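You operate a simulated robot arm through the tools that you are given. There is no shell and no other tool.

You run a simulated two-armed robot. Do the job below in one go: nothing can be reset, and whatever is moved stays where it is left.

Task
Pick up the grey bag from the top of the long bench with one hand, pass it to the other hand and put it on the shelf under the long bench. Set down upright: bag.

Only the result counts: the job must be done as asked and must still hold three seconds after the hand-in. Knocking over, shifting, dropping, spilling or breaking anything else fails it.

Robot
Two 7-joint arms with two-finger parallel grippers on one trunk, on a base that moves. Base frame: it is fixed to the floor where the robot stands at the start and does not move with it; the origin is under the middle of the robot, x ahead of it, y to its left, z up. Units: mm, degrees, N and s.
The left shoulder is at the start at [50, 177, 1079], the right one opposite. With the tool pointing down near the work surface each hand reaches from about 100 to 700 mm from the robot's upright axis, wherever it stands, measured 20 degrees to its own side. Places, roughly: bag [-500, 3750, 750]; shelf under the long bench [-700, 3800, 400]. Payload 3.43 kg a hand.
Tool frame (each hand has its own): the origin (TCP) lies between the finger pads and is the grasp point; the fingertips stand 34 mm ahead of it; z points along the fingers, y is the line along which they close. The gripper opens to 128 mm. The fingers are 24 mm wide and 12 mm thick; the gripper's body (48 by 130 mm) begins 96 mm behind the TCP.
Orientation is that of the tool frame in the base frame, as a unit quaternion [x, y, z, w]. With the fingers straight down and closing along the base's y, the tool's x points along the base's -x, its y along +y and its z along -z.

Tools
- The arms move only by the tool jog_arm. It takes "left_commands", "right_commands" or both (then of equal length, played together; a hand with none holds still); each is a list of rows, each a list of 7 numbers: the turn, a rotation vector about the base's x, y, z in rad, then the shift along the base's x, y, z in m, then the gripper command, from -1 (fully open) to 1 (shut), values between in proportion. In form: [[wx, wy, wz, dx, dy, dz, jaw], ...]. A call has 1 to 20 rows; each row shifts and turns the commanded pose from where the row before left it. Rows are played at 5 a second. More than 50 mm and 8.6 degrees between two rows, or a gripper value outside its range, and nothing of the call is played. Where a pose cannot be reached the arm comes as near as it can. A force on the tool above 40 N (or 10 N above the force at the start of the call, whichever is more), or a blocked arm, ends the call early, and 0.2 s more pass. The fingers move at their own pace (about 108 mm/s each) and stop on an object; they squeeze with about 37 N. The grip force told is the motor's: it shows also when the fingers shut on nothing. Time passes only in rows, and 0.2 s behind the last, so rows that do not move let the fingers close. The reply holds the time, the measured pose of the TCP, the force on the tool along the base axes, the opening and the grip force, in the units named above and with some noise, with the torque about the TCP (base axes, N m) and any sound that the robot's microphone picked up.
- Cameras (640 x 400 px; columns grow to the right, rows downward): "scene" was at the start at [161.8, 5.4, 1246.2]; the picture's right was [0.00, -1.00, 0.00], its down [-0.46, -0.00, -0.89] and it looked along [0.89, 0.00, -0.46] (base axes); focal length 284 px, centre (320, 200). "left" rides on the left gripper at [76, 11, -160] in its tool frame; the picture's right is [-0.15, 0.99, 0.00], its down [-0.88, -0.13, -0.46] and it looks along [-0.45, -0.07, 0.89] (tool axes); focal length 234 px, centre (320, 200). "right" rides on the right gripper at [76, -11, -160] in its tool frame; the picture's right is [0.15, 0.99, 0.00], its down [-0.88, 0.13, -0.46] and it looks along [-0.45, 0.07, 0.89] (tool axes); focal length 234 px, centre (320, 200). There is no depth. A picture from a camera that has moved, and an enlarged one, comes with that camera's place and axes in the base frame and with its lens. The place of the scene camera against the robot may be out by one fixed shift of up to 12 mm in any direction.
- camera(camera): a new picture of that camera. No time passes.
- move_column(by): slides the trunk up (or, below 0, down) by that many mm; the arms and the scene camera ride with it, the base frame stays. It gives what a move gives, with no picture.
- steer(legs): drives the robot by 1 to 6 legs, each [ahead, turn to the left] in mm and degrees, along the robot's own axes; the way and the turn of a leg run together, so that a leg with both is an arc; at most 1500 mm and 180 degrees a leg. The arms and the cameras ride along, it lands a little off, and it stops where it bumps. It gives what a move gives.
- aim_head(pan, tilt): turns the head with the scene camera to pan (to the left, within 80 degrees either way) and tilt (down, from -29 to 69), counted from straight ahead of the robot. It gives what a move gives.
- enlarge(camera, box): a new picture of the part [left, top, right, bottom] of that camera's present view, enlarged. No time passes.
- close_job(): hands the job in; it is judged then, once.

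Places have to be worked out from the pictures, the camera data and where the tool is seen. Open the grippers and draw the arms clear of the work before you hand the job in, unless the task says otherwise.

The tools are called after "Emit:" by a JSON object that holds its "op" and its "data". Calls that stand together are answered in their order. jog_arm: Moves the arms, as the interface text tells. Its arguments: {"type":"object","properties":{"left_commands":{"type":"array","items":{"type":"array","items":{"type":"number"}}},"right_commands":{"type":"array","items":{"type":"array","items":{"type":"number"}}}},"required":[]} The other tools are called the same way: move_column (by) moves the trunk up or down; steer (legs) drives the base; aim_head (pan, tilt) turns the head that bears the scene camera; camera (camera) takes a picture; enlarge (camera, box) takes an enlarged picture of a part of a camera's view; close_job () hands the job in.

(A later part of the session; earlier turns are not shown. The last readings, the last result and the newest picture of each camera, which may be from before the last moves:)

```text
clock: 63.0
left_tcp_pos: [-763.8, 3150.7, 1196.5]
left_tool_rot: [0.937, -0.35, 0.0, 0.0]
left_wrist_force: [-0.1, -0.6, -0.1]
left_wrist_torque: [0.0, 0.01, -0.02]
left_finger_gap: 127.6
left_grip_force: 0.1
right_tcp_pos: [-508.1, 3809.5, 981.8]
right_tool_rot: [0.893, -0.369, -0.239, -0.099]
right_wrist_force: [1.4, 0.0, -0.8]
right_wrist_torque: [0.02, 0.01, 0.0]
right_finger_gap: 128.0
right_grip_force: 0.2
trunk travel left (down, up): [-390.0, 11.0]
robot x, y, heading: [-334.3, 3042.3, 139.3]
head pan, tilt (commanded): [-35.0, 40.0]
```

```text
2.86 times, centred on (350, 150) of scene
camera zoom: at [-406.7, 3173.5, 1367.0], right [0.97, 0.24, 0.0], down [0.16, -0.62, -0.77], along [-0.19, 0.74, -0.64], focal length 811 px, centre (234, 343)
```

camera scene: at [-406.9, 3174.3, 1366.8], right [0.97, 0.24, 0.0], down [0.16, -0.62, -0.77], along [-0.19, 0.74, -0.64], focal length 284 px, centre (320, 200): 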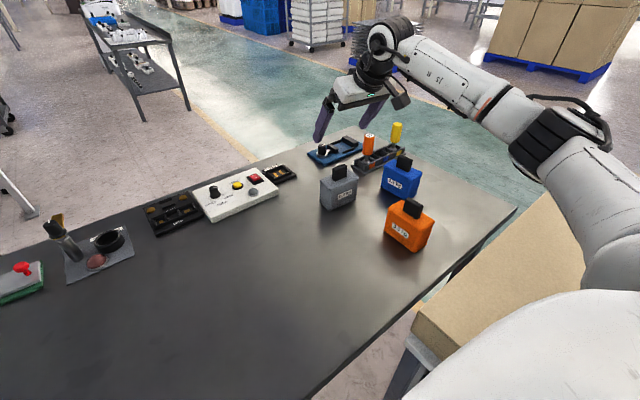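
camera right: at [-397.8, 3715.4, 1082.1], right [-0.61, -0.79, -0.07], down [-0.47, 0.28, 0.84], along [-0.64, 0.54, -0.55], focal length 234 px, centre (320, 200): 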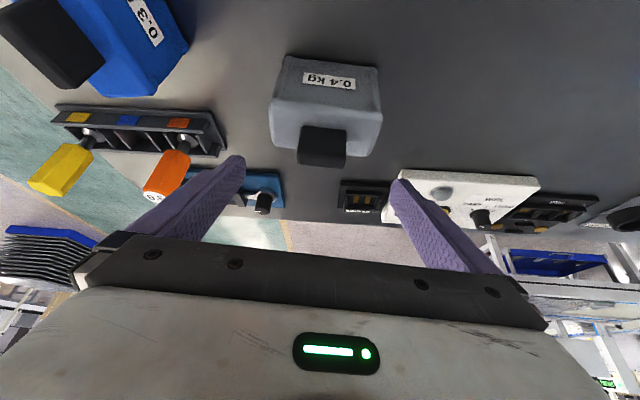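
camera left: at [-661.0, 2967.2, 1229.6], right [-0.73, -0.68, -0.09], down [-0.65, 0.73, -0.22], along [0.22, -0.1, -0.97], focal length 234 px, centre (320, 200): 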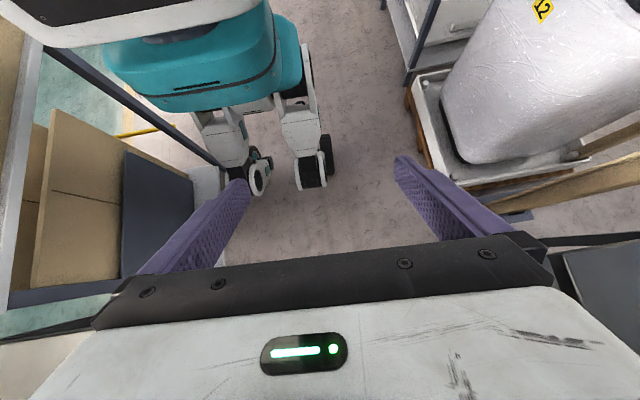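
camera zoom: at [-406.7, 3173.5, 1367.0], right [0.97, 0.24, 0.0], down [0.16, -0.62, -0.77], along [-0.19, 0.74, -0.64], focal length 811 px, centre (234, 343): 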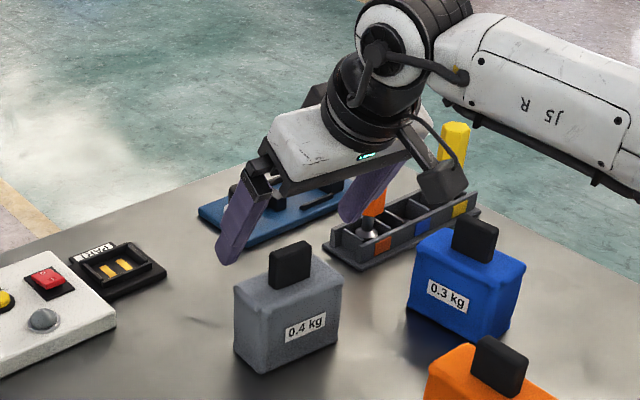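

I enlarge the right-hand view around the tab to measure it more precisely.

Emit:
{"op": "enlarge", "data": {"camera": "right", "box": [250, 40, 410, 190]}}

```text
2.67 times, centred on (330, 115) of right
camera zoom: at [-397.8, 3715.4, 1082.1], right [-0.61, -0.79, -0.07], down [-0.47, 0.28, 0.84], along [-0.64, 0.54, -0.55], focal length 624 px, centre (293, 427)
```

zoom: 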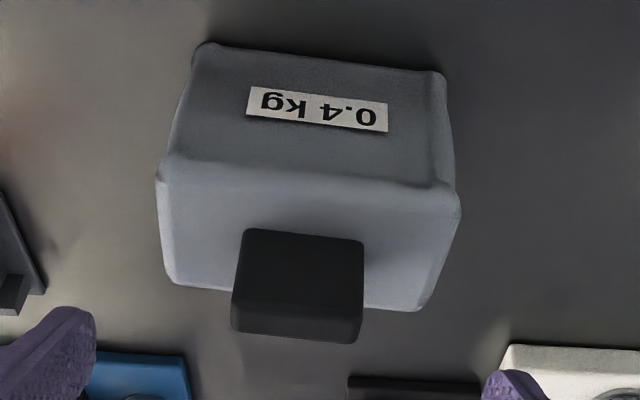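

Hand-camera triangulation gives tab z≈904–941, centred at about (-514, 3817). I descend another 39 mm so the fingertips stop just above the bag's body, then close on the tab.

Emit:
{"op": "jog_arm", "data": {"right_commands": [[0, 0, 0, 0.001, -0.0005, -0.02, -1], [0, 0, 0, 0.001, 0, -0.0185, -1], [0, 0, 0, 0, 0, 0, -1]]}}

Emit:
{"op": "camera", "data": {"camera": "right"}}

Emit:
{"op": "enlarge", "data": {"camera": "scene", "box": [290, 110, 402, 220]}}

```text
clock: 63.8
left_tcp_pos: [-762.7, 3150.3, 1197.3]
left_tool_rot: [0.937, -0.35, -0.001, 0.001]
left_wrist_force: [0.2, -0.1, -0.1]
left_wrist_torque: [-0.02, 0.0, 0.01]
left_finger_gap: 127.8
left_grip_force: 0.1
right_tcp_pos: [-506.6, 3809.3, 944.3]
right_tool_rot: [0.893, -0.369, -0.239, -0.1]
right_wrist_force: [-0.3, -0.6, -0.6]
right_wrist_torque: [0.0, 0.02, -0.01]
right_finger_gap: 128.0
right_grip_force: 0.0
trunk travel left (down, up): [-390.0, 11.0]
robot x, y, heading: [-333.6, 3037.8, 139.0]
head pan, tilt (commanded): [-35.0, 40.0]
```

```text
taken
camera right: at [-396.4, 3714.3, 1044.9], right [-0.61, -0.79, -0.07], down [-0.47, 0.28, 0.84], along [-0.64, 0.54, -0.54], focal length 234 px, centre (320, 200)
```

right: 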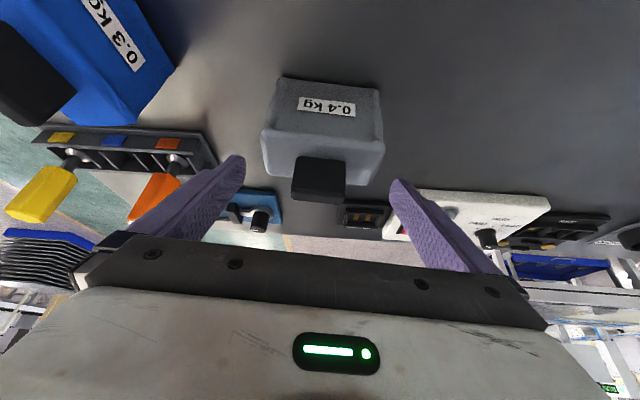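

```text
3.64 times, centred on (346, 165) of scene
camera zoom: at [-406.7, 3173.6, 1367.0], right [0.97, 0.24, 0.0], down [0.16, -0.62, -0.77], along [-0.19, 0.74, -0.64], focal length 1033 px, centre (226, 327)
```

zoom: 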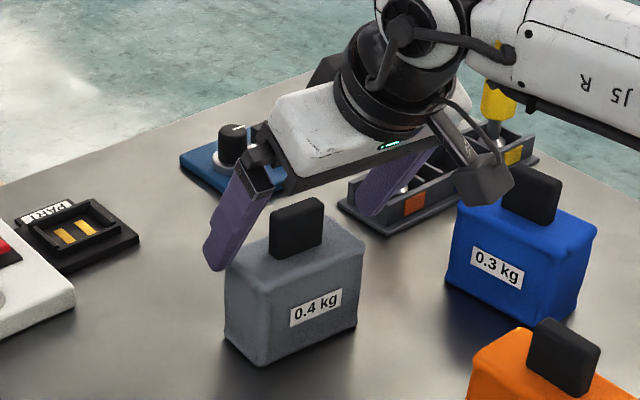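

The tab lies between the fingertips and the TCP in the hand view, and the fingers clear the body. I close the right gripper on the tab.

Emit:
{"op": "jog_arm", "data": {"right_commands": [[0, 0, 0, 0, 0, 0, 1], [0, 0, 0, 0, 0, 0, 1], [0, 0, 0, 0, 0, 0, 1], [0, 0, 0, 0, 0, 0, 1], [0, 0, 0, 0, 0, 0, 1]]}}

Emit:
{"op": "camera", "data": {"camera": "right"}}

Emit:
{"op": "enlarge", "data": {"camera": "scene", "box": [290, 110, 402, 220]}}

```text
clock: 65.0
left_tcp_pos: [-763.3, 3150.7, 1196.1]
left_tool_rot: [0.937, -0.35, 0.0, 0.0]
left_wrist_force: [0.5, 0.5, 0.7]
left_wrist_torque: [0.02, 0.01, 0.01]
left_finger_gap: 128.3
left_grip_force: 0.0
right_tcp_pos: [-506.8, 3808.3, 944.1]
right_tool_rot: [0.892, -0.369, -0.239, -0.1]
right_wrist_force: [1.1, -0.1, -0.5]
right_wrist_torque: [0.03, -0.04, 0.08]
right_finger_gap: 44.0
right_grip_force: 37.0
trunk travel left (down, up): [-390.0, 11.0]
robot x, y, heading: [-337.7, 3039.7, 138.8]
head pan, tilt (commanded): [-35.0, 40.0]
```

```text
taken
camera right: at [-396.2, 3714.4, 1045.1], right [-0.61, -0.79, -0.07], down [-0.47, 0.28, 0.84], along [-0.64, 0.54, -0.55], focal length 234 px, centre (320, 200)
```

right: 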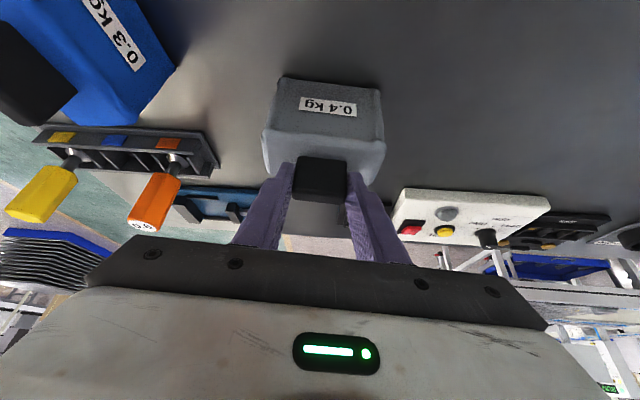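

```text
3.64 times, centred on (346, 165) of scene
camera zoom: at [-406.6, 3173.7, 1367.0], right [0.97, 0.24, 0.0], down [0.16, -0.62, -0.77], along [-0.19, 0.74, -0.64], focal length 1033 px, centre (226, 327)
```

zoom: 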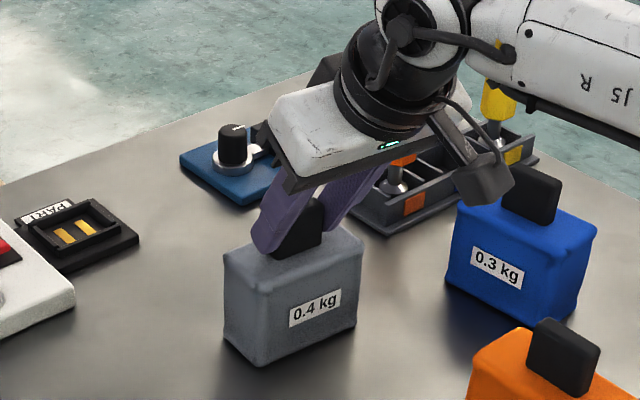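

The gripper stopped at 44 mm with 37 N – it holds the tab. I lift 40 mm slowly and check.

Emit:
{"op": "jog_arm", "data": {"right_commands": [[0, 0, 0, 0, 0, 0.01, 1], [0, 0, 0, 0, 0, 0.015, 1], [0, 0, 0, 0, 0, 0.015, 1], [0, 0, 0, 0, 0, 0, 1]]}}

Emit:
{"op": "enlarge", "data": {"camera": "scene", "box": [270, 80, 430, 220]}}

Emit:
{"op": "camera", "data": {"camera": "right"}}

```text
clock: 66.0
left_tcp_pos: [-763.8, 3150.8, 1197.1]
left_tool_rot: [0.937, -0.349, 0.001, 0.0]
left_wrist_force: [-0.1, -0.2, 0.2]
left_wrist_torque: [0.0, -0.03, -0.03]
left_finger_gap: 127.9
left_grip_force: 0.0
right_tcp_pos: [-507.0, 3811.1, 983.6]
right_tool_rot: [0.892, -0.369, -0.239, -0.099]
right_wrist_force: [-0.4, -1.0, -4.1]
right_wrist_torque: [-0.03, -0.04, 0.0]
right_finger_gap: 43.9
right_grip_force: 36.8
trunk travel left (down, up): [-390.0, 11.0]
robot x, y, heading: [-332.6, 3040.0, 139.0]
head pan, tilt (commanded): [-35.0, 40.0]
```

```text
2.86 times, centred on (350, 150) of scene
camera zoom: at [-406.8, 3174.3, 1366.8], right [0.97, 0.24, 0.0], down [0.16, -0.62, -0.77], along [-0.19, 0.74, -0.64], focal length 811 px, centre (234, 343)
```

zoom: 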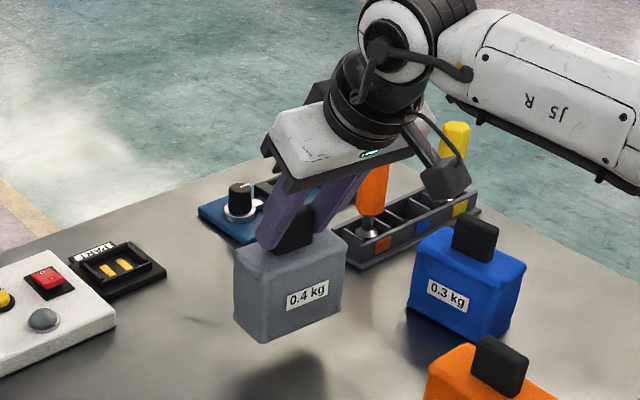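

```text
taken
camera right: at [-396.0, 3715.6, 1084.3], right [-0.61, -0.79, -0.07], down [-0.47, 0.29, 0.83], along [-0.64, 0.54, -0.55], focal length 234 px, centre (320, 200)
```

right: 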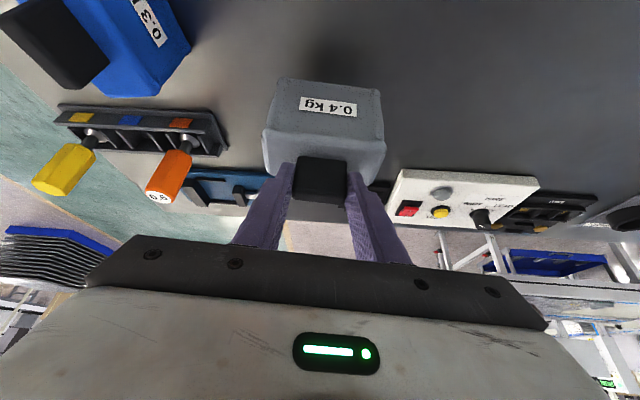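

The bag is held upright and its 4 N weight shows at the wrist. I lift it to TCP z≈1120 and carry it left in front of the robot, over the empty middle of the bench, for the handover.

Emit:
{"op": "jog_arm", "data": {"right_commands": [[0, 0, 0, 0, 0, 0.034, 1], [0, 0, 0, 0, 0, 0.034, 1], [0, 0, 0, 0, 0, 0.034, 1], [0, 0, 0, 0, 0, 0.034, 1], [0, 0, 0, -0.0308, -0.0273, 0, 1], [0, 0, 0, -0.0308, -0.0273, 0, 1], [0, 0, 0, -0.0308, -0.0273, 0, 1], [0, 0, 0, -0.0308, -0.0273, 0, 1], [0, 0, 0, -0.0308, -0.0273, 0, 1], [0, 0, 0, -0.0308, -0.0273, 0, 1], [0, 0, 0, -0.0308, -0.0273, 0, 1], [0, 0, 0, -0.0308, -0.0273, 0, 1], [0, 0, 0, -0.0308, -0.0273, 0, 1], [0, 0, 0, -0.0308, -0.0273, 0, 1], [0, 0, 0, 0, 0, 0, 1]]}}

Emit:
{"op": "aim_head", "data": {"pan": 0, "tilt": 30}}

Emit:
{"op": "camera", "data": {"camera": "scene"}}

Emit:
{"op": "camera", "data": {"camera": "right"}}

```text
clock: 69.2
left_tcp_pos: [-762.5, 3151.4, 1197.1]
left_tool_rot: [0.937, -0.35, 0.0, 0.0]
left_wrist_force: [0.5, -0.2, 0.2]
left_wrist_torque: [-0.03, 0.0, 0.0]
left_finger_gap: 127.8
left_grip_force: 0.0
right_tcp_pos: [-813.0, 3538.8, 1118.6]
right_tool_rot: [0.892, -0.37, -0.239, -0.099]
right_wrist_force: [0.7, 0.1, -4.1]
right_wrist_torque: [-0.05, 0.0, -0.02]
right_finger_gap: 44.2
right_grip_force: 36.6
trunk travel left (down, up): [-390.0, 11.0]
robot x, y, heading: [-336.2, 3039.7, 139.1]
head pan, tilt (commanded): [-35.0, 40.0]
```

```text
clock: 70.2
left_tcp_pos: [-762.7, 3149.3, 1196.2]
left_tool_rot: [0.937, -0.35, 0.0, 0.0]
left_wrist_force: [0.2, -0.3, 0.3]
left_wrist_torque: [0.02, -0.01, -0.01]
left_finger_gap: 128.1
left_grip_force: 0.2
right_tcp_pos: [-814.0, 3538.3, 1119.6]
right_tool_rot: [0.893, -0.369, -0.239, -0.099]
right_wrist_force: [-0.4, 0.1, -3.7]
right_wrist_torque: [0.0, -0.06, 0.01]
right_finger_gap: 43.7
right_grip_force: 36.8
trunk travel left (down, up): [-390.0, 11.0]
robot x, y, heading: [-331.9, 3041.1, 139.1]
head pan, tilt (commanded): [0.0, 30.0]
```

```text
taken
camera scene: at [-454.7, 3150.8, 1382.2], right [0.66, 0.76, 0.0], down [0.38, -0.33, -0.87], along [-0.65, 0.57, -0.5], focal length 284 px, centre (320, 200)
```

scene: 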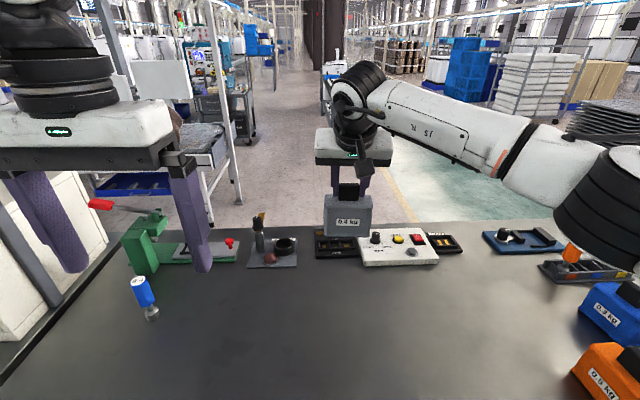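

```text
taken
camera right: at [-702.9, 3442.8, 1219.5], right [-0.61, -0.79, -0.07], down [-0.47, 0.28, 0.83], along [-0.64, 0.54, -0.55], focal length 234 px, centre (320, 200)
```

right: 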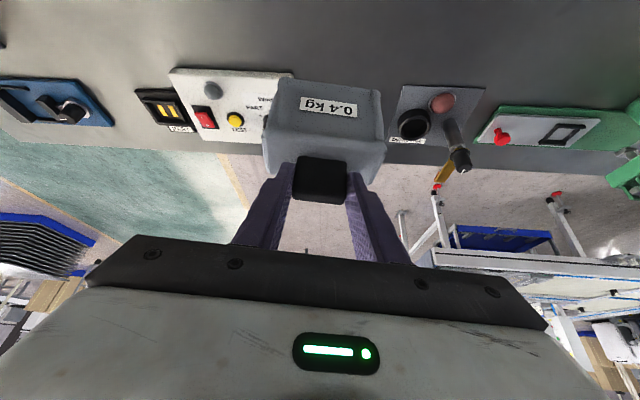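

The bag hangs upright in the right hand ahead of me. Now I swing the left hand from pointing down to pointing forward (10° below horizontal), turning about its wrist while staying well left of the right hand.

Emit:
{"op": "jog_arm", "data": {"left_commands": [[0, 0, -0.07, 0, 0, 0, -1], [0.0987, 0.0987, 0, -0.0231, 0.0231, -0.0277, -1], [0.0987, 0.0987, 0, -0.0227, 0.0227, -0.0232, -1], [0.0987, 0.0987, 0, -0.0218, 0.0218, -0.0188, -1], [0.0987, 0.0987, 0, -0.0204, 0.0204, -0.0146, -1], [0.0987, 0.0987, 0, -0.0187, 0.0187, -0.0107, -1], [0.0987, 0.0987, 0, -0.0167, 0.0167, -0.0072, -1], [0.0987, 0.0987, 0, -0.0143, 0.0143, -0.0042, -1], [0.0987, 0.0987, 0, -0.0116, 0.0116, -0.0016, -1], [0.0987, 0.0987, 0, -0.0087, 0.0087, 0.0004, -1], [0.0987, 0.0987, 0, -0.0056, 0.0056, 0.0018, -1], [0, 0, 0, 0, 0, 0, -1]]}}

Emit:
{"op": "camera", "data": {"camera": "scene"}}

Emit:
{"op": "camera", "data": {"camera": "left"}}

```text
clock: 72.8
left_tcp_pos: [-928.3, 3314.2, 1091.5]
left_tool_rot: [0.707, -0.292, -0.594, -0.247]
left_wrist_force: [0.8, 0.3, 1.2]
left_wrist_torque: [0.02, -0.01, -0.01]
left_finger_gap: 127.9
left_grip_force: 0.2
right_tcp_pos: [-812.1, 3538.6, 1118.8]
right_tool_rot: [0.893, -0.369, -0.239, -0.099]
right_wrist_force: [0.1, -1.0, -5.1]
right_wrist_torque: [0.0, -0.04, 0.02]
right_finger_gap: 43.9
right_grip_force: 36.5
trunk travel left (down, up): [-390.0, 11.0]
robot x, y, heading: [-334.1, 3041.1, 138.9]
head pan, tilt (commanded): [0.0, 30.0]
```

```text
taken
camera scene: at [-454.6, 3150.8, 1382.2], right [0.65, 0.76, 0.0], down [0.38, -0.33, -0.87], along [-0.65, 0.57, -0.5], focal length 284 px, centre (320, 200)
```

scene: 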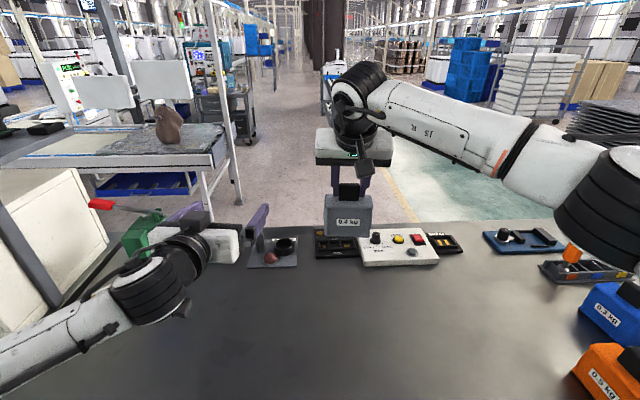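

```text
taken
camera left: at [-815.5, 3186.1, 1043.9], right [-0.72, -0.68, 0.14], down [0.3, -0.12, 0.95], along [-0.63, 0.72, 0.29], focal length 234 px, centre (320, 200)
```

left: 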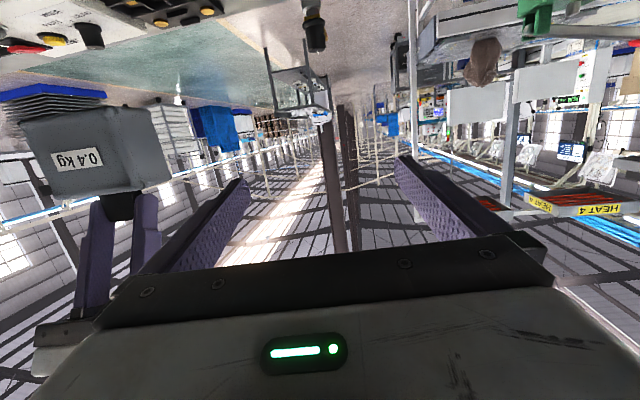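

Left hand now points forward at (-928, 3314, 1091). I slide it right to a point about 140 mm in front of the bag's face, aligned with it.

Emit:
{"op": "jog_arm", "data": {"left_commands": [[0, 0, 0, 0.034, 0.0224, -0.005, -1], [0, 0, 0, 0.034, 0.0224, -0.005, -1], [0, 0, 0, 0.034, 0.0224, -0.005, -1], [0, 0, 0, 0.034, 0.0224, -0.005, -1], [0, 0, 0, 0.034, 0.0224, -0.005, -1], [0, 0, 0, 0.034, 0.0224, -0.005, -1], [0, 0, 0, 0, 0, 0, -1]]}}

Emit:
{"op": "camera", "data": {"camera": "left"}}

Emit:
{"op": "camera", "data": {"camera": "scene"}}

Emit:
{"op": "camera", "data": {"camera": "right"}}

```text
clock: 74.4
left_tcp_pos: [-730.3, 3445.1, 1059.3]
left_tool_rot: [0.705, -0.294, -0.599, -0.241]
left_wrist_force: [-0.2, 0.4, 0.6]
left_wrist_torque: [0.01, -0.04, -0.01]
left_finger_gap: 128.0
left_grip_force: 0.0
right_tcp_pos: [-812.9, 3538.5, 1118.8]
right_tool_rot: [0.893, -0.368, -0.239, -0.099]
right_wrist_force: [0.1, -0.3, -4.5]
right_wrist_torque: [-0.05, -0.03, -0.05]
right_finger_gap: 43.6
right_grip_force: 37.4
trunk travel left (down, up): [-390.0, 11.0]
robot x, y, heading: [-334.0, 3039.8, 139.2]
head pan, tilt (commanded): [0.0, 30.0]
```

```text
taken
camera left: at [-618.4, 3318.0, 1011.8], right [-0.71, -0.69, 0.16], down [0.32, -0.11, 0.94], along [-0.63, 0.72, 0.29], focal length 234 px, centre (320, 200)
```

left: 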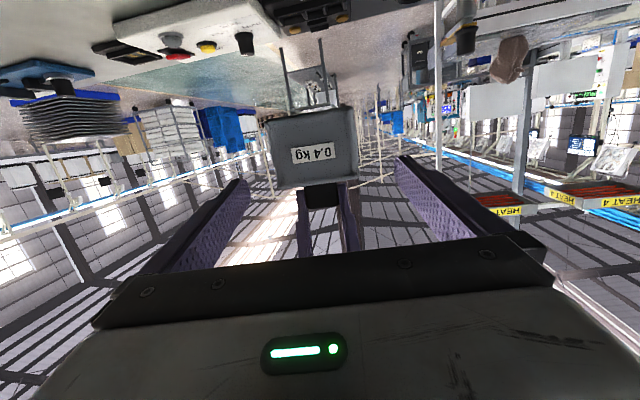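

```text
taken
camera scene: at [-454.9, 3150.7, 1382.2], right [0.65, 0.76, 0.0], down [0.38, -0.33, -0.87], along [-0.65, 0.57, -0.5], focal length 284 px, centre (320, 200)
```

scene: 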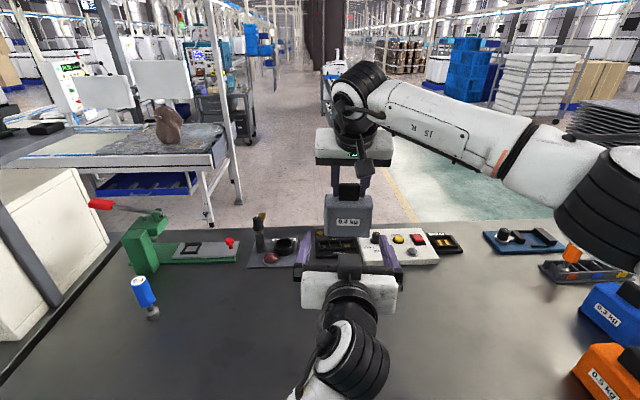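

```text
taken
camera right: at [-703.1, 3442.6, 1219.5], right [-0.61, -0.79, -0.07], down [-0.47, 0.28, 0.83], along [-0.64, 0.54, -0.55], focal length 234 px, centre (320, 200)
```

right: 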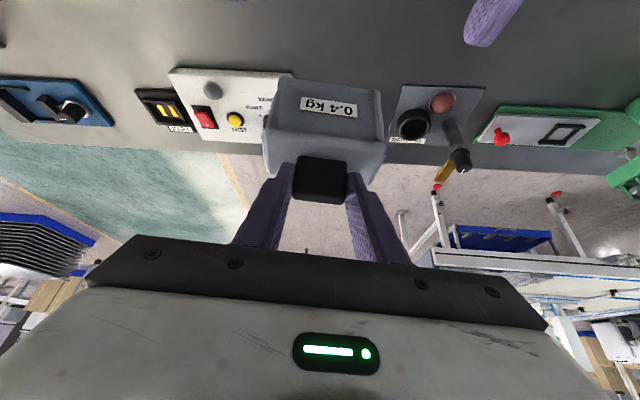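

The bag shows slightly right of the left gripper's mid-plane (about 9–11 mm). I enlarge the left view to measure the offset exactly.

Emit:
{"op": "enlarge", "data": {"camera": "left", "box": [220, 90, 420, 220]}}

Emit:
{"op": "enlarge", "data": {"camera": "scene", "box": [270, 120, 430, 320]}}

```text
3.08 times, centred on (320, 155) of left
camera zoom: at [-618.4, 3318.0, 1011.8], right [-0.71, -0.69, 0.16], down [0.32, -0.11, 0.94], along [-0.63, 0.72, 0.29], focal length 720 px, centre (320, 338)
```

zoom: 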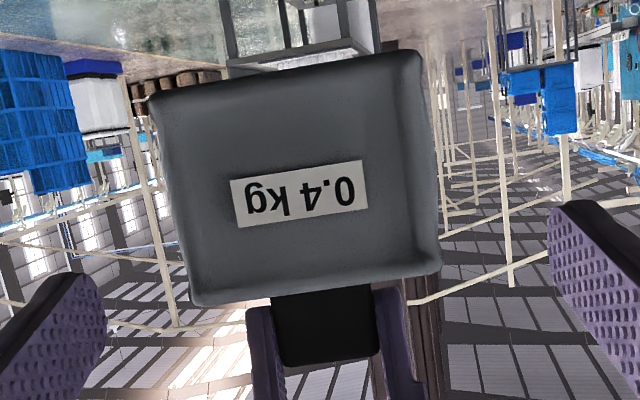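

```text
2.00 times, centred on (350, 220) of scene
camera zoom: at [-454.9, 3150.7, 1382.2], right [0.65, 0.76, 0.0], down [0.38, -0.33, -0.87], along [-0.65, 0.57, -0.5], focal length 568 px, centre (260, 160)
```

zoom: 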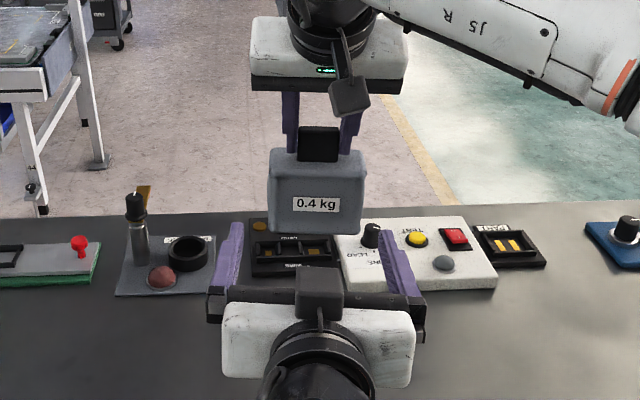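

Measured offset is about 8 mm laterally, and the height and roll match. I correct laterally and advance 70 mm toward the bag, then check the straddle.

Emit:
{"op": "jog_arm", "data": {"left_commands": [[0, 0, 0, 0.0058, 0.0058, 0, -1], [0, 0, 0, -0.0176, 0.0173, -0.0042, -1], [0, 0, 0, -0.0176, 0.0173, -0.0042, -1], [0, 0, 0, -0.0141, 0.0138, -0.0033, -1], [0, 0, 0, 0, 0, 0, -1]]}}

Emit:
{"op": "camera", "data": {"camera": "left"}}

Emit:
{"op": "enlarge", "data": {"camera": "scene", "box": [270, 120, 430, 320]}}

```text
clock: 75.8
left_tcp_pos: [-790.4, 3486.5, 1027.8]
left_tool_rot: [0.705, -0.304, -0.604, -0.213]
left_wrist_force: [4.0, -1.6, -1.3]
left_wrist_torque: [-0.06, 0.01, -0.33]
left_finger_gap: 127.9
left_grip_force: 0.1
right_tcp_pos: [-814.3, 3539.7, 1120.0]
right_tool_rot: [0.892, -0.368, -0.241, -0.1]
right_wrist_force: [-3.8, 1.8, -1.8]
right_wrist_torque: [0.15, 0.27, 0.21]
right_finger_gap: 43.3
right_grip_force: 36.9
trunk travel left (down, up): [-390.0, 11.0]
robot x, y, heading: [-336.8, 3039.5, 139.0]
head pan, tilt (commanded): [0.0, 30.0]
stopped in row 5 (left hand): the arm was blocked; the commanded pose is now the measured one
```

```text
taken
camera left: at [-678.0, 3357.6, 983.1], right [-0.69, -0.69, 0.21], down [0.34, -0.06, 0.94], along [-0.64, 0.72, 0.28], focal length 234 px, centre (320, 200)
```

left: 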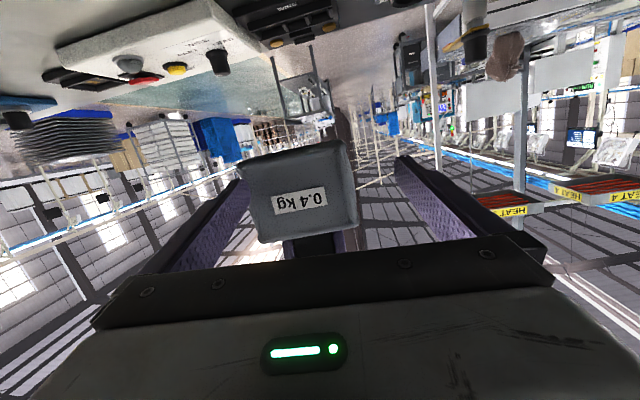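

```text
2.00 times, centred on (350, 220) of scene
camera zoom: at [-454.8, 3150.9, 1382.2], right [0.65, 0.76, 0.0], down [0.38, -0.33, -0.87], along [-0.65, 0.57, -0.5], focal length 568 px, centre (260, 160)
```

zoom: 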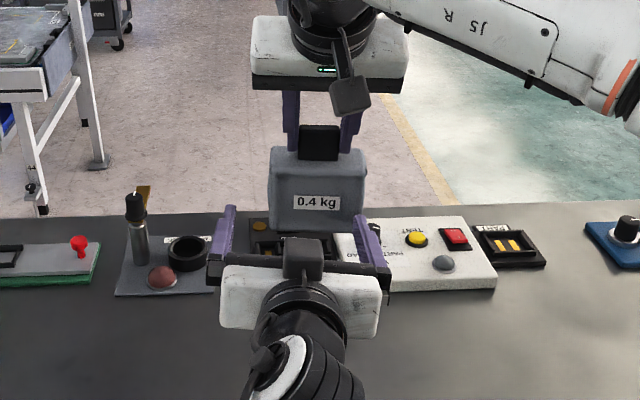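

The left arm got blocked and drifted left/down with a bit of contact on the bag. I look down with the head to see what its forearm is touching before moving on.

Emit:
{"op": "aim_head", "data": {"pan": 10, "tilt": 62}}

Emit:
{"op": "camera", "data": {"camera": "scene"}}

Emit:
{"op": "camera", "data": {"camera": "right"}}

```text
clock: 76.8
left_tcp_pos: [-791.9, 3486.0, 1028.8]
left_tool_rot: [0.705, -0.304, -0.604, -0.215]
left_wrist_force: [6.9, -2.6, -1.0]
left_wrist_torque: [-0.08, 0.06, -0.54]
left_finger_gap: 128.0
left_grip_force: 0.1
right_tcp_pos: [-813.3, 3539.0, 1119.5]
right_tool_rot: [0.892, -0.369, -0.242, -0.1]
right_wrist_force: [-6.2, 3.2, -2.9]
right_wrist_torque: [0.27, 0.5, 0.23]
right_finger_gap: 43.4
right_grip_force: 36.6
trunk travel left (down, up): [-390.0, 11.0]
robot x, y, heading: [-332.2, 3040.3, 139.0]
head pan, tilt (commanded): [10.0, 62.0]
```

```text
taken
camera scene: at [-441.5, 3124.6, 1337.9], right [0.51, 0.86, 0.0], down [0.76, -0.45, -0.47], along [-0.4, 0.24, -0.88], focal length 284 px, centre (320, 200)
```

scene: 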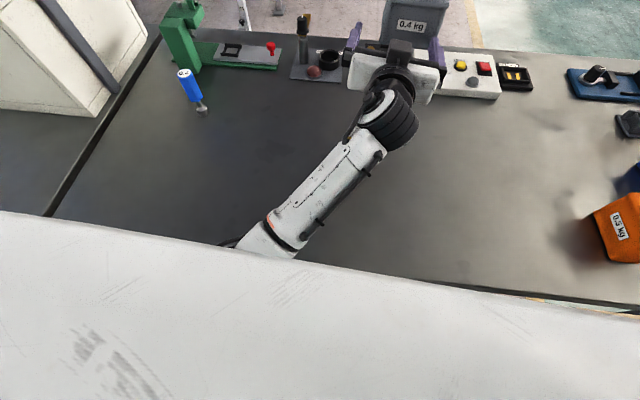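

```text
taken
camera right: at [-703.1, 3443.7, 1219.9], right [-0.61, -0.79, -0.07], down [-0.47, 0.28, 0.84], along [-0.64, 0.55, -0.54], focal length 234 px, centre (320, 200)
```

right: 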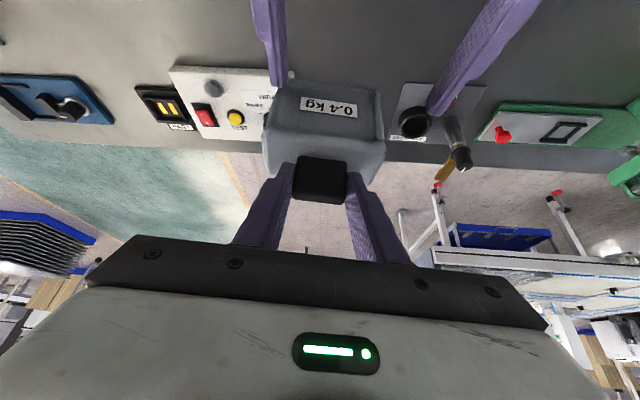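

The left forearm runs down under my chest plate, so its elbow is low and probably touching the bench edge or my body, and the left gripper's right finger nudges the bag's front. I back the left hand off along its tool axis first.

Emit:
{"op": "jog_arm", "data": {"left_commands": [[0, 0, 0, 0.012, -0.012, 0.003, -1], [0, 0, 0, 0.018, -0.018, 0.004, -1], [0, 0, 0, 0.018, -0.018, 0.004, -1], [0, 0, 0, 0.01, -0.01, 0.02, -1], [0, 0, 0, 0, 0, 0, -1]]}}

Emit:
{"op": "camera", "data": {"camera": "right"}}

Emit:
{"op": "camera", "data": {"camera": "scene"}}

```text
clock: 77.5
left_tcp_pos: [-790.1, 3451.0, 1128.0]
left_tool_rot: [-0.643, 0.286, 0.68, 0.208]
left_wrist_force: [0.5, 0.2, 0.7]
left_wrist_torque: [-0.02, -0.03, -0.02]
left_finger_gap: 127.5
left_grip_force: 0.0
right_tcp_pos: [-813.5, 3538.6, 1119.1]
right_tool_rot: [0.892, -0.37, -0.239, -0.101]
right_wrist_force: [-0.5, 0.4, -4.0]
right_wrist_torque: [-0.01, -0.04, 0.01]
right_finger_gap: 43.3
right_grip_force: 36.5
trunk travel left (down, up): [-390.0, 11.0]
robot x, y, heading: [-333.3, 3040.8, 139.0]
head pan, tilt (commanded): [10.0, 62.0]
stopped in row 3 (left hand): the arm was blocked; the commanded pose is now the measured one
```

```text
taken
camera right: at [-702.9, 3443.7, 1218.5], right [-0.61, -0.79, -0.08], down [-0.47, 0.28, 0.83], along [-0.64, 0.54, -0.55], focal length 234 px, centre (320, 200)
```

right: 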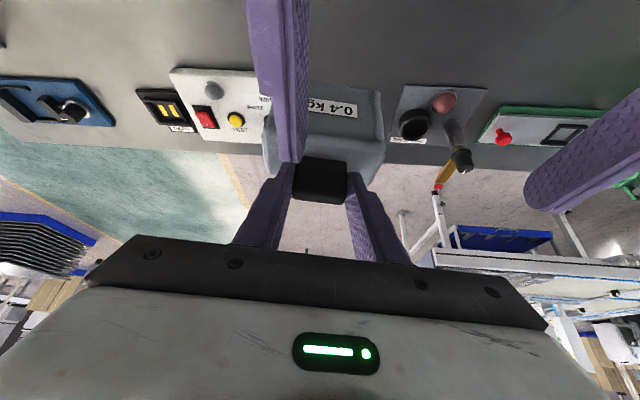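

```text
taken
camera scene: at [-441.6, 3124.6, 1337.8], right [0.51, 0.86, 0.0], down [0.76, -0.45, -0.47], along [-0.4, 0.24, -0.88], focal length 284 px, centre (320, 200)
```

scene: 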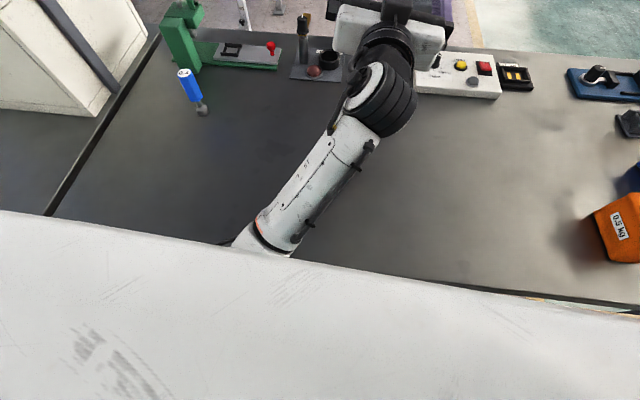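

The right hand still holds the bag steadily (4 N). The left elbow seems caught under my chest because the hand crossed the midline, so I move the left hand out to the left, away from the bag, to free it.

Emit:
{"op": "jog_arm", "data": {"left_commands": [[0, 0, 0, -0.02, -0.023, 0, -1], [0, 0, 0, -0.0262, -0.0302, 0, -1], [0, 0, 0, -0.0262, -0.0302, 0, -1], [0, 0, 0, -0.0262, -0.0302, 0, -1], [0, 0, 0, -0.0262, -0.0302, 0, -1], [0, 0, 0, -0.0262, -0.0302, 0, -1], [0, 0, 0, 0, 0, 0, -1]]}}

Emit:
{"op": "camera", "data": {"camera": "scene"}}

```text
clock: 79.1
left_tcp_pos: [-938.3, 3276.3, 1126.9]
left_tool_rot: [-0.642, 0.287, 0.679, 0.209]
left_wrist_force: [-0.8, -0.5, -0.3]
left_wrist_torque: [-0.01, -0.03, -0.01]
left_finger_gap: 127.9
left_grip_force: 0.1
right_tcp_pos: [-812.6, 3539.6, 1119.9]
right_tool_rot: [0.892, -0.369, -0.241, -0.1]
right_wrist_force: [0.2, -0.7, -3.9]
right_wrist_torque: [-0.06, -0.02, -0.02]
right_finger_gap: 43.6
right_grip_force: 37.5
trunk travel left (down, up): [-390.0, 11.0]
robot x, y, heading: [-333.1, 3039.6, 139.2]
head pan, tilt (commanded): [10.0, 62.0]
```

```text
taken
camera scene: at [-441.3, 3124.8, 1337.9], right [0.51, 0.86, 0.0], down [0.76, -0.45, -0.47], along [-0.4, 0.24, -0.88], focal length 284 px, centre (320, 200)
```

scene: 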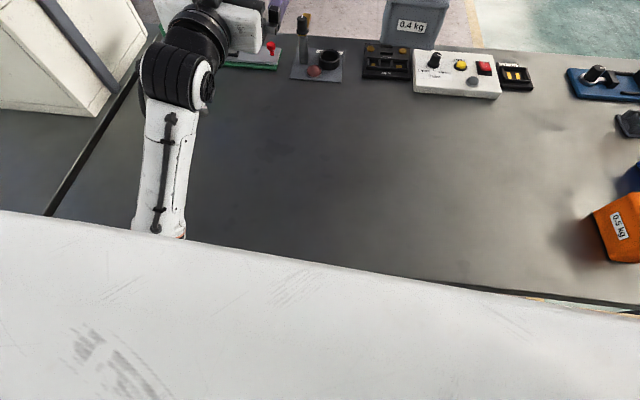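

The left hand is free again at (-938, 3276, 1127). I switch to a side grasp across the bag's 47 mm thickness: I turn the left tool to point to the right (20° down) while moving its wrist outward, which keeps the elbow away from my chest.

Emit:
{"op": "jog_arm", "data": {"left_commands": [[-0.033, -0.01225, -0.1329, 0.0032, 0.027, -0.0039, -1], [-0.033, -0.01225, -0.1329, 0.0062, 0.0236, -0.0039, -1], [-0.033, -0.01225, -0.1329, 0.0086, 0.0196, -0.0039, -1], [-0.033, -0.01225, -0.1329, 0.0105, 0.0155, -0.0039, -1], [-0.033, -0.01225, -0.1329, 0.0116, 0.0111, -0.0038, -1], [-0.033, -0.01225, -0.1329, 0.0121, 0.0065, -0.0039, -1], [-0.033, -0.01225, -0.1329, 0.0119, 0.002, -0.0037, -1], [-0.033, -0.01225, -0.1329, 0.0111, -0.0024, -0.0038, -1], [-0.033, -0.01225, -0.1329, 0.0096, -0.0066, -0.0036, -1], [-0.033, -0.01225, -0.1329, 0.0075, -0.0106, -0.0037, -1], [-0.033, -0.01225, -0.1329, 0.0049, -0.0141, -0.0035, -1], [-0.033, -0.01225, -0.1329, 0.0018, -0.017, -0.0035, -1], [0, 0, 0, 0, 0, 0, -1]]}}

Emit:
{"op": "aim_head", "data": {"pan": 10, "tilt": 35}}

Emit:
{"op": "camera", "data": {"camera": "scene"}}

Emit:
{"op": "camera", "data": {"camera": "left"}}

```text
clock: 81.9
left_tcp_pos: [-840.6, 3331.5, 1082.2]
left_tool_rot: [-0.314, 0.757, 0.221, 0.529]
left_wrist_force: [-0.1, -0.3, 0.6]
left_wrist_torque: [0.0, 0.0, 0.04]
left_finger_gap: 128.2
left_grip_force: 0.1
right_tcp_pos: [-812.3, 3538.5, 1119.7]
right_tool_rot: [0.892, -0.369, -0.241, -0.1]
right_wrist_force: [-0.2, 0.2, -3.2]
right_wrist_torque: [-0.02, -0.04, 0.0]
right_finger_gap: 43.3
right_grip_force: 37.1
trunk travel left (down, up): [-390.0, 11.0]
robot x, y, heading: [-331.5, 3042.3, 139.0]
head pan, tilt (commanded): [10.0, 62.0]
```

```text
clock: 82.8
left_tcp_pos: [-841.3, 3332.1, 1080.7]
left_tool_rot: [-0.314, 0.757, 0.221, 0.529]
left_wrist_force: [0.4, 1.1, 0.4]
left_wrist_torque: [0.02, -0.01, -0.02]
left_finger_gap: 128.1
left_grip_force: 0.0
right_tcp_pos: [-814.8, 3539.3, 1119.3]
right_tool_rot: [0.892, -0.369, -0.24, -0.1]
right_wrist_force: [0.2, -0.1, -3.7]
right_wrist_torque: [-0.02, -0.02, 0.0]
right_finger_gap: 43.6
right_grip_force: 37.0
trunk travel left (down, up): [-390.0, 11.0]
robot x, y, heading: [-333.3, 3036.9, 139.1]
head pan, tilt (commanded): [10.0, 35.0]
```

```text
taken
camera scene: at [-461.9, 3136.8, 1374.4], right [0.51, 0.86, 0.0], down [0.49, -0.3, -0.82], along [-0.7, 0.42, -0.57], focal length 284 px, centre (320, 200)
```

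scene: 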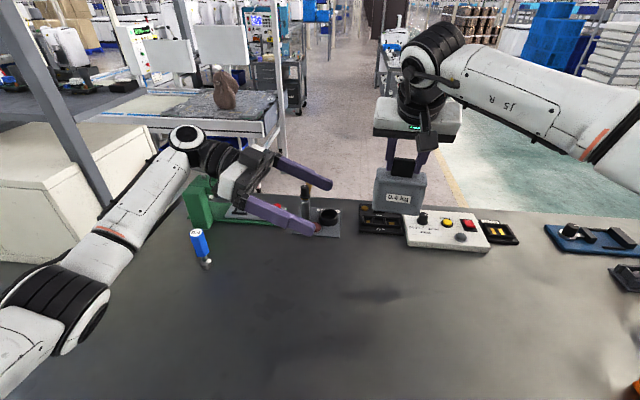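

```text
taken
camera left: at [-974.1, 3214.5, 1065.9], right [-0.67, 0.73, 0.14], down [0.0, -0.18, 0.98], along [0.75, 0.65, 0.12], focal length 234 px, centre (320, 200)
```

left: 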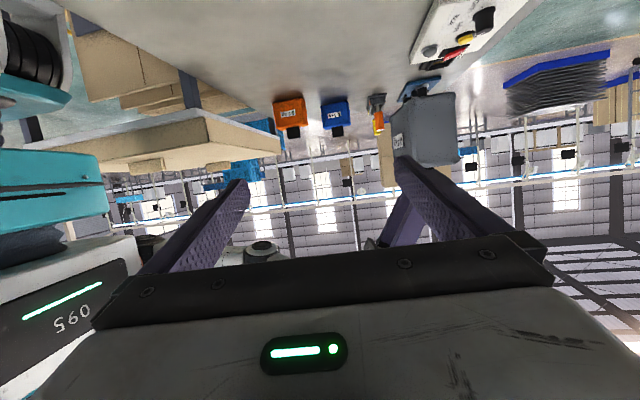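

The left arm now has its elbow out to the left and the gripper pointing right at (-841, 3332, 1081). I bring the bag back 140 mm toward me with the right hand so that it lies in the left gripper's line.

Emit:
{"op": "jog_arm", "data": {"right_commands": [[0, 0, 0, 0.0264, -0.023, 0, 1], [0, 0, 0, 0.0264, -0.023, 0, 1], [0, 0, 0, 0.0264, -0.023, 0, 1], [0, 0, 0, 0.0264, -0.023, 0, 1], [0, 0, 0, 0, 0, 0, 1]]}}

Emit:
{"op": "camera", "data": {"camera": "left"}}

Emit:
{"op": "camera", "data": {"camera": "scene"}}

Emit:
{"op": "camera", "data": {"camera": "right"}}

```text
clock: 84.0
left_tcp_pos: [-840.9, 3331.1, 1081.9]
left_tool_rot: [-0.314, 0.756, 0.221, 0.53]
left_wrist_force: [0.2, 0.9, 0.1]
left_wrist_torque: [0.0, 0.01, -0.01]
left_finger_gap: 128.0
left_grip_force: 0.2
right_tcp_pos: [-705.8, 3447.1, 1119.9]
right_tool_rot: [0.892, -0.369, -0.241, -0.1]
right_wrist_force: [0.0, 0.1, -3.2]
right_wrist_torque: [0.01, -0.03, -0.01]
right_finger_gap: 43.7
right_grip_force: 37.1
trunk travel left (down, up): [-390.0, 11.0]
robot x, y, heading: [-332.3, 3037.5, 139.0]
head pan, tilt (commanded): [10.0, 35.0]
```

```text
taken
camera left: at [-974.3, 3214.6, 1065.9], right [-0.67, 0.73, 0.14], down [0.0, -0.18, 0.98], along [0.75, 0.65, 0.12], focal length 234 px, centre (320, 200)
```

left: 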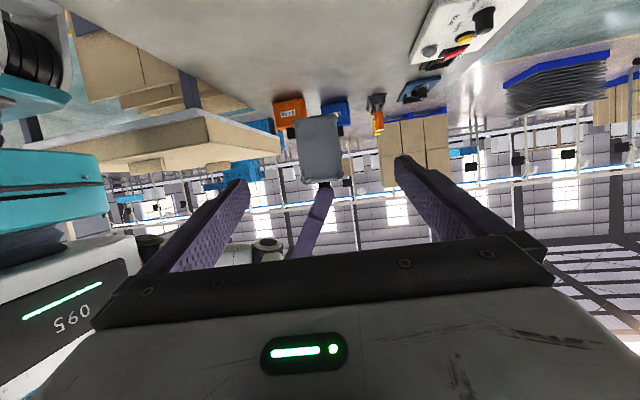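

```text
taken
camera scene: at [-462.0, 3136.9, 1374.4], right [0.51, 0.86, 0.0], down [0.49, -0.29, -0.82], along [-0.7, 0.42, -0.57], focal length 284 px, centre (320, 200)
```

scene: 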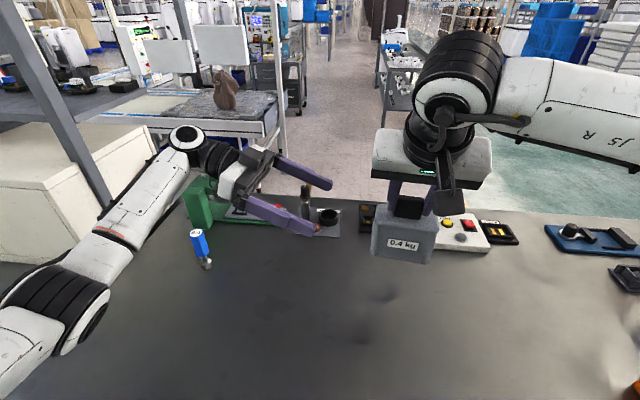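

```text
taken
camera right: at [-595.9, 3351.9, 1219.9], right [-0.61, -0.79, -0.08], down [-0.47, 0.28, 0.84], along [-0.64, 0.55, -0.54], focal length 234 px, centre (320, 200)
```

right: 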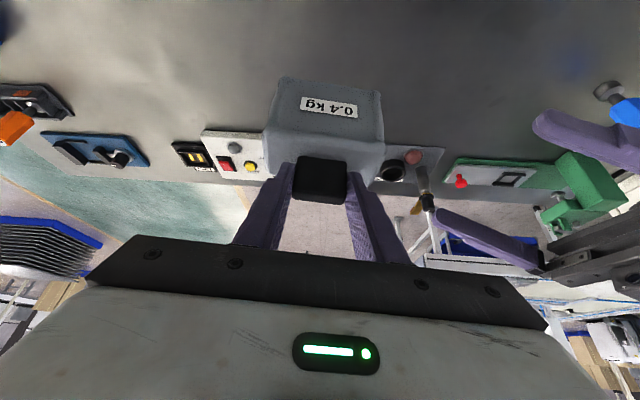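

The bag now lies in front of the left gripper. I enlarge the left view to verify the alignment before closing in.

Emit:
{"op": "enlarge", "data": {"camera": "left", "box": [240, 90, 400, 200]}}

```text
3.64 times, centred on (320, 145) of left
camera zoom: at [-974.3, 3214.6, 1065.9], right [-0.67, 0.73, 0.14], down [0.0, -0.18, 0.98], along [0.75, 0.65, 0.12], focal length 852 px, centre (320, 400)
```

zoom: 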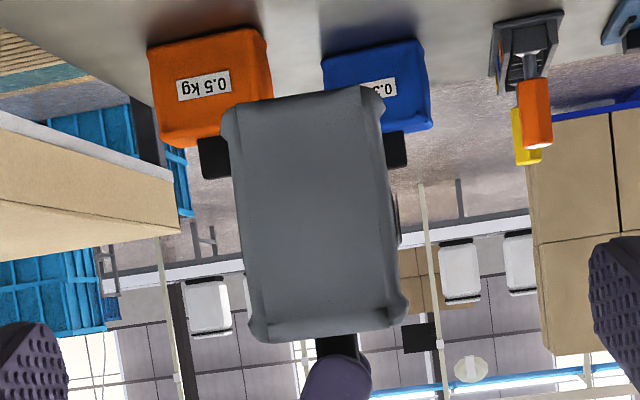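

End face is centred within ~3 mm of the left tool's plane. I advance the left hand along its axis so the fingers straddle the bag's thickness at mid-height.

Emit:
{"op": "jog_arm", "data": {"left_commands": [[0, 0, 0, 0.0248, 0.0241, -0.009, -1], [0, 0, 0, 0.0248, 0.0241, -0.009, -1], [0, 0, 0, 0.0248, 0.0241, -0.009, -1], [0, 0, 0, 0.0248, 0.024, -0.009, -1], [0, 0, 0, 0.0246, 0.024, -0.009, -1], [0, 0, 0, 0, 0, 0, -1]]}}

Emit:
{"op": "camera", "data": {"camera": "scene"}}

Emit:
{"op": "camera", "data": {"camera": "left"}}

Emit:
{"op": "camera", "data": {"camera": "right"}}

```text
clock: 85.4
left_tcp_pos: [-716.7, 3452.4, 1036.8]
left_tool_rot: [-0.315, 0.756, 0.221, 0.529]
left_wrist_force: [-1.0, -1.1, 0.6]
left_wrist_torque: [-0.01, 0.02, -0.01]
left_finger_gap: 128.2
left_grip_force: 0.1
right_tcp_pos: [-707.1, 3447.6, 1119.3]
right_tool_rot: [0.892, -0.368, -0.241, -0.1]
right_wrist_force: [0.5, -1.1, -3.6]
right_wrist_torque: [-0.02, -0.05, 0.01]
right_finger_gap: 43.3
right_grip_force: 36.9
trunk travel left (down, up): [-390.0, 11.0]
robot x, y, heading: [-332.5, 3040.3, 139.4]
head pan, tilt (commanded): [10.0, 35.0]
```

```text
taken
camera scene: at [-462.0, 3136.5, 1374.4], right [0.51, 0.86, 0.0], down [0.49, -0.29, -0.82], along [-0.7, 0.42, -0.57], focal length 284 px, centre (320, 200)
```

scene: 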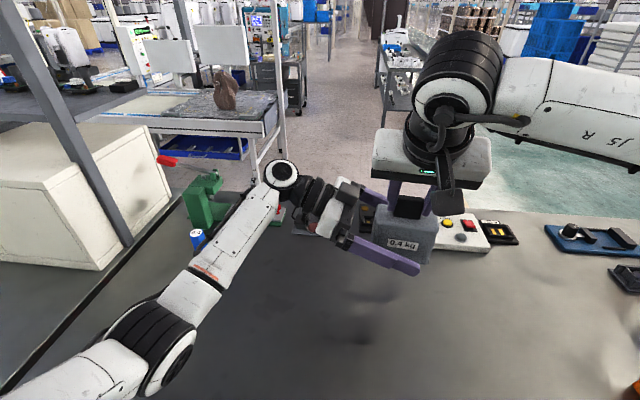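

```text
taken
camera left: at [-850.0, 3335.0, 1020.2], right [-0.67, 0.73, 0.14], down [0.0, -0.18, 0.98], along [0.75, 0.66, 0.12], focal length 234 px, centre (320, 200)
```

left: 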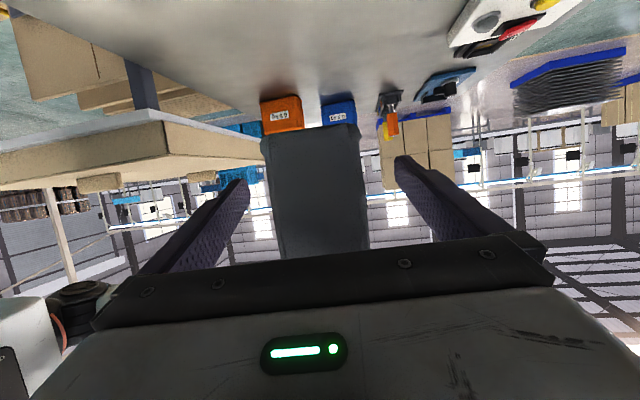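

```text
taken
camera right: at [-596.2, 3351.7, 1219.9], right [-0.61, -0.79, -0.08], down [-0.47, 0.28, 0.84], along [-0.64, 0.55, -0.54], focal length 234 px, centre (320, 200)
```

right: 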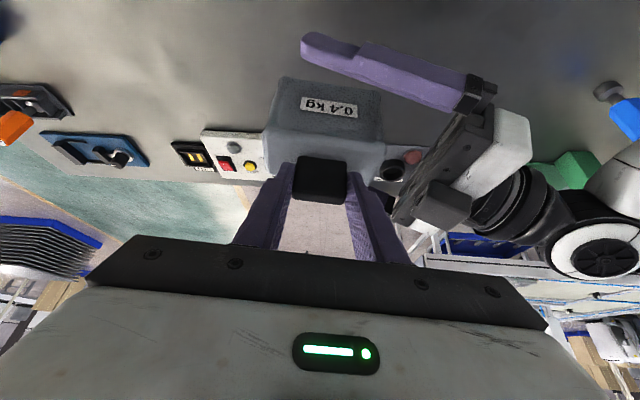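

The left fingers straddle the bag without contact. I close the left gripper while the right keeps holding.

Emit:
{"op": "jog_arm", "data": {"left_commands": [[0, 0, 0, 0, 0, 0, 1], [0, 0, 0, 0, 0, 0, 1], [0, 0, 0, 0, 0, 0, 1], [0, 0, 0, 0, 0, 0, 1], [0, 0, 0, 0, 0, 0, 1]], "right_commands": [[0, 0, 0, 0, 0, 0, 1], [0, 0, 0, 0, 0, 0, 1], [0, 0, 0, 0, 0, 0, 1], [0, 0, 0, 0, 0, 0, 1], [0, 0, 0, 0, 0, 0, 1]]}}

Emit:
{"op": "camera", "data": {"camera": "left"}}

Emit:
{"op": "enlarge", "data": {"camera": "scene", "box": [300, 140, 500, 300]}}

```text
clock: 86.6
left_tcp_pos: [-717.9, 3452.4, 1035.4]
left_tool_rot: [-0.314, 0.757, 0.221, 0.529]
left_wrist_force: [-4.5, 5.2, -0.6]
left_wrist_torque: [0.25, -0.09, 0.69]
left_finger_gap: 60.1
left_grip_force: 37.0
right_tcp_pos: [-707.4, 3447.2, 1120.6]
right_tool_rot: [0.892, -0.369, -0.24, -0.1]
right_wrist_force: [4.2, -6.6, -1.8]
right_wrist_torque: [-0.76, -0.22, -0.64]
right_finger_gap: 43.6
right_grip_force: 37.3
trunk travel left (down, up): [-390.0, 11.0]
robot x, y, heading: [-337.0, 3039.5, 139.2]
head pan, tilt (commanded): [10.0, 35.0]
```

```text
taken
camera left: at [-850.4, 3334.9, 1020.4], right [-0.67, 0.73, 0.14], down [0.0, -0.18, 0.98], along [0.75, 0.66, 0.12], focal length 234 px, centre (320, 200)
```

left: 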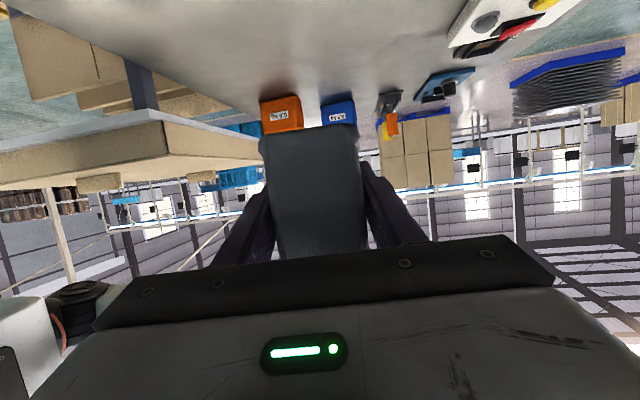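

```text
2.50 times, centred on (400, 220) of scene
camera zoom: at [-461.8, 3136.7, 1374.4], right [0.51, 0.86, 0.0], down [0.49, -0.29, -0.82], along [-0.7, 0.42, -0.57], focal length 710 px, centre (120, 150)
```

zoom: 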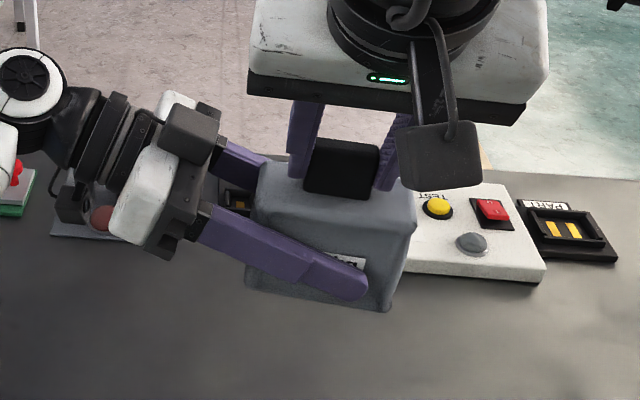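

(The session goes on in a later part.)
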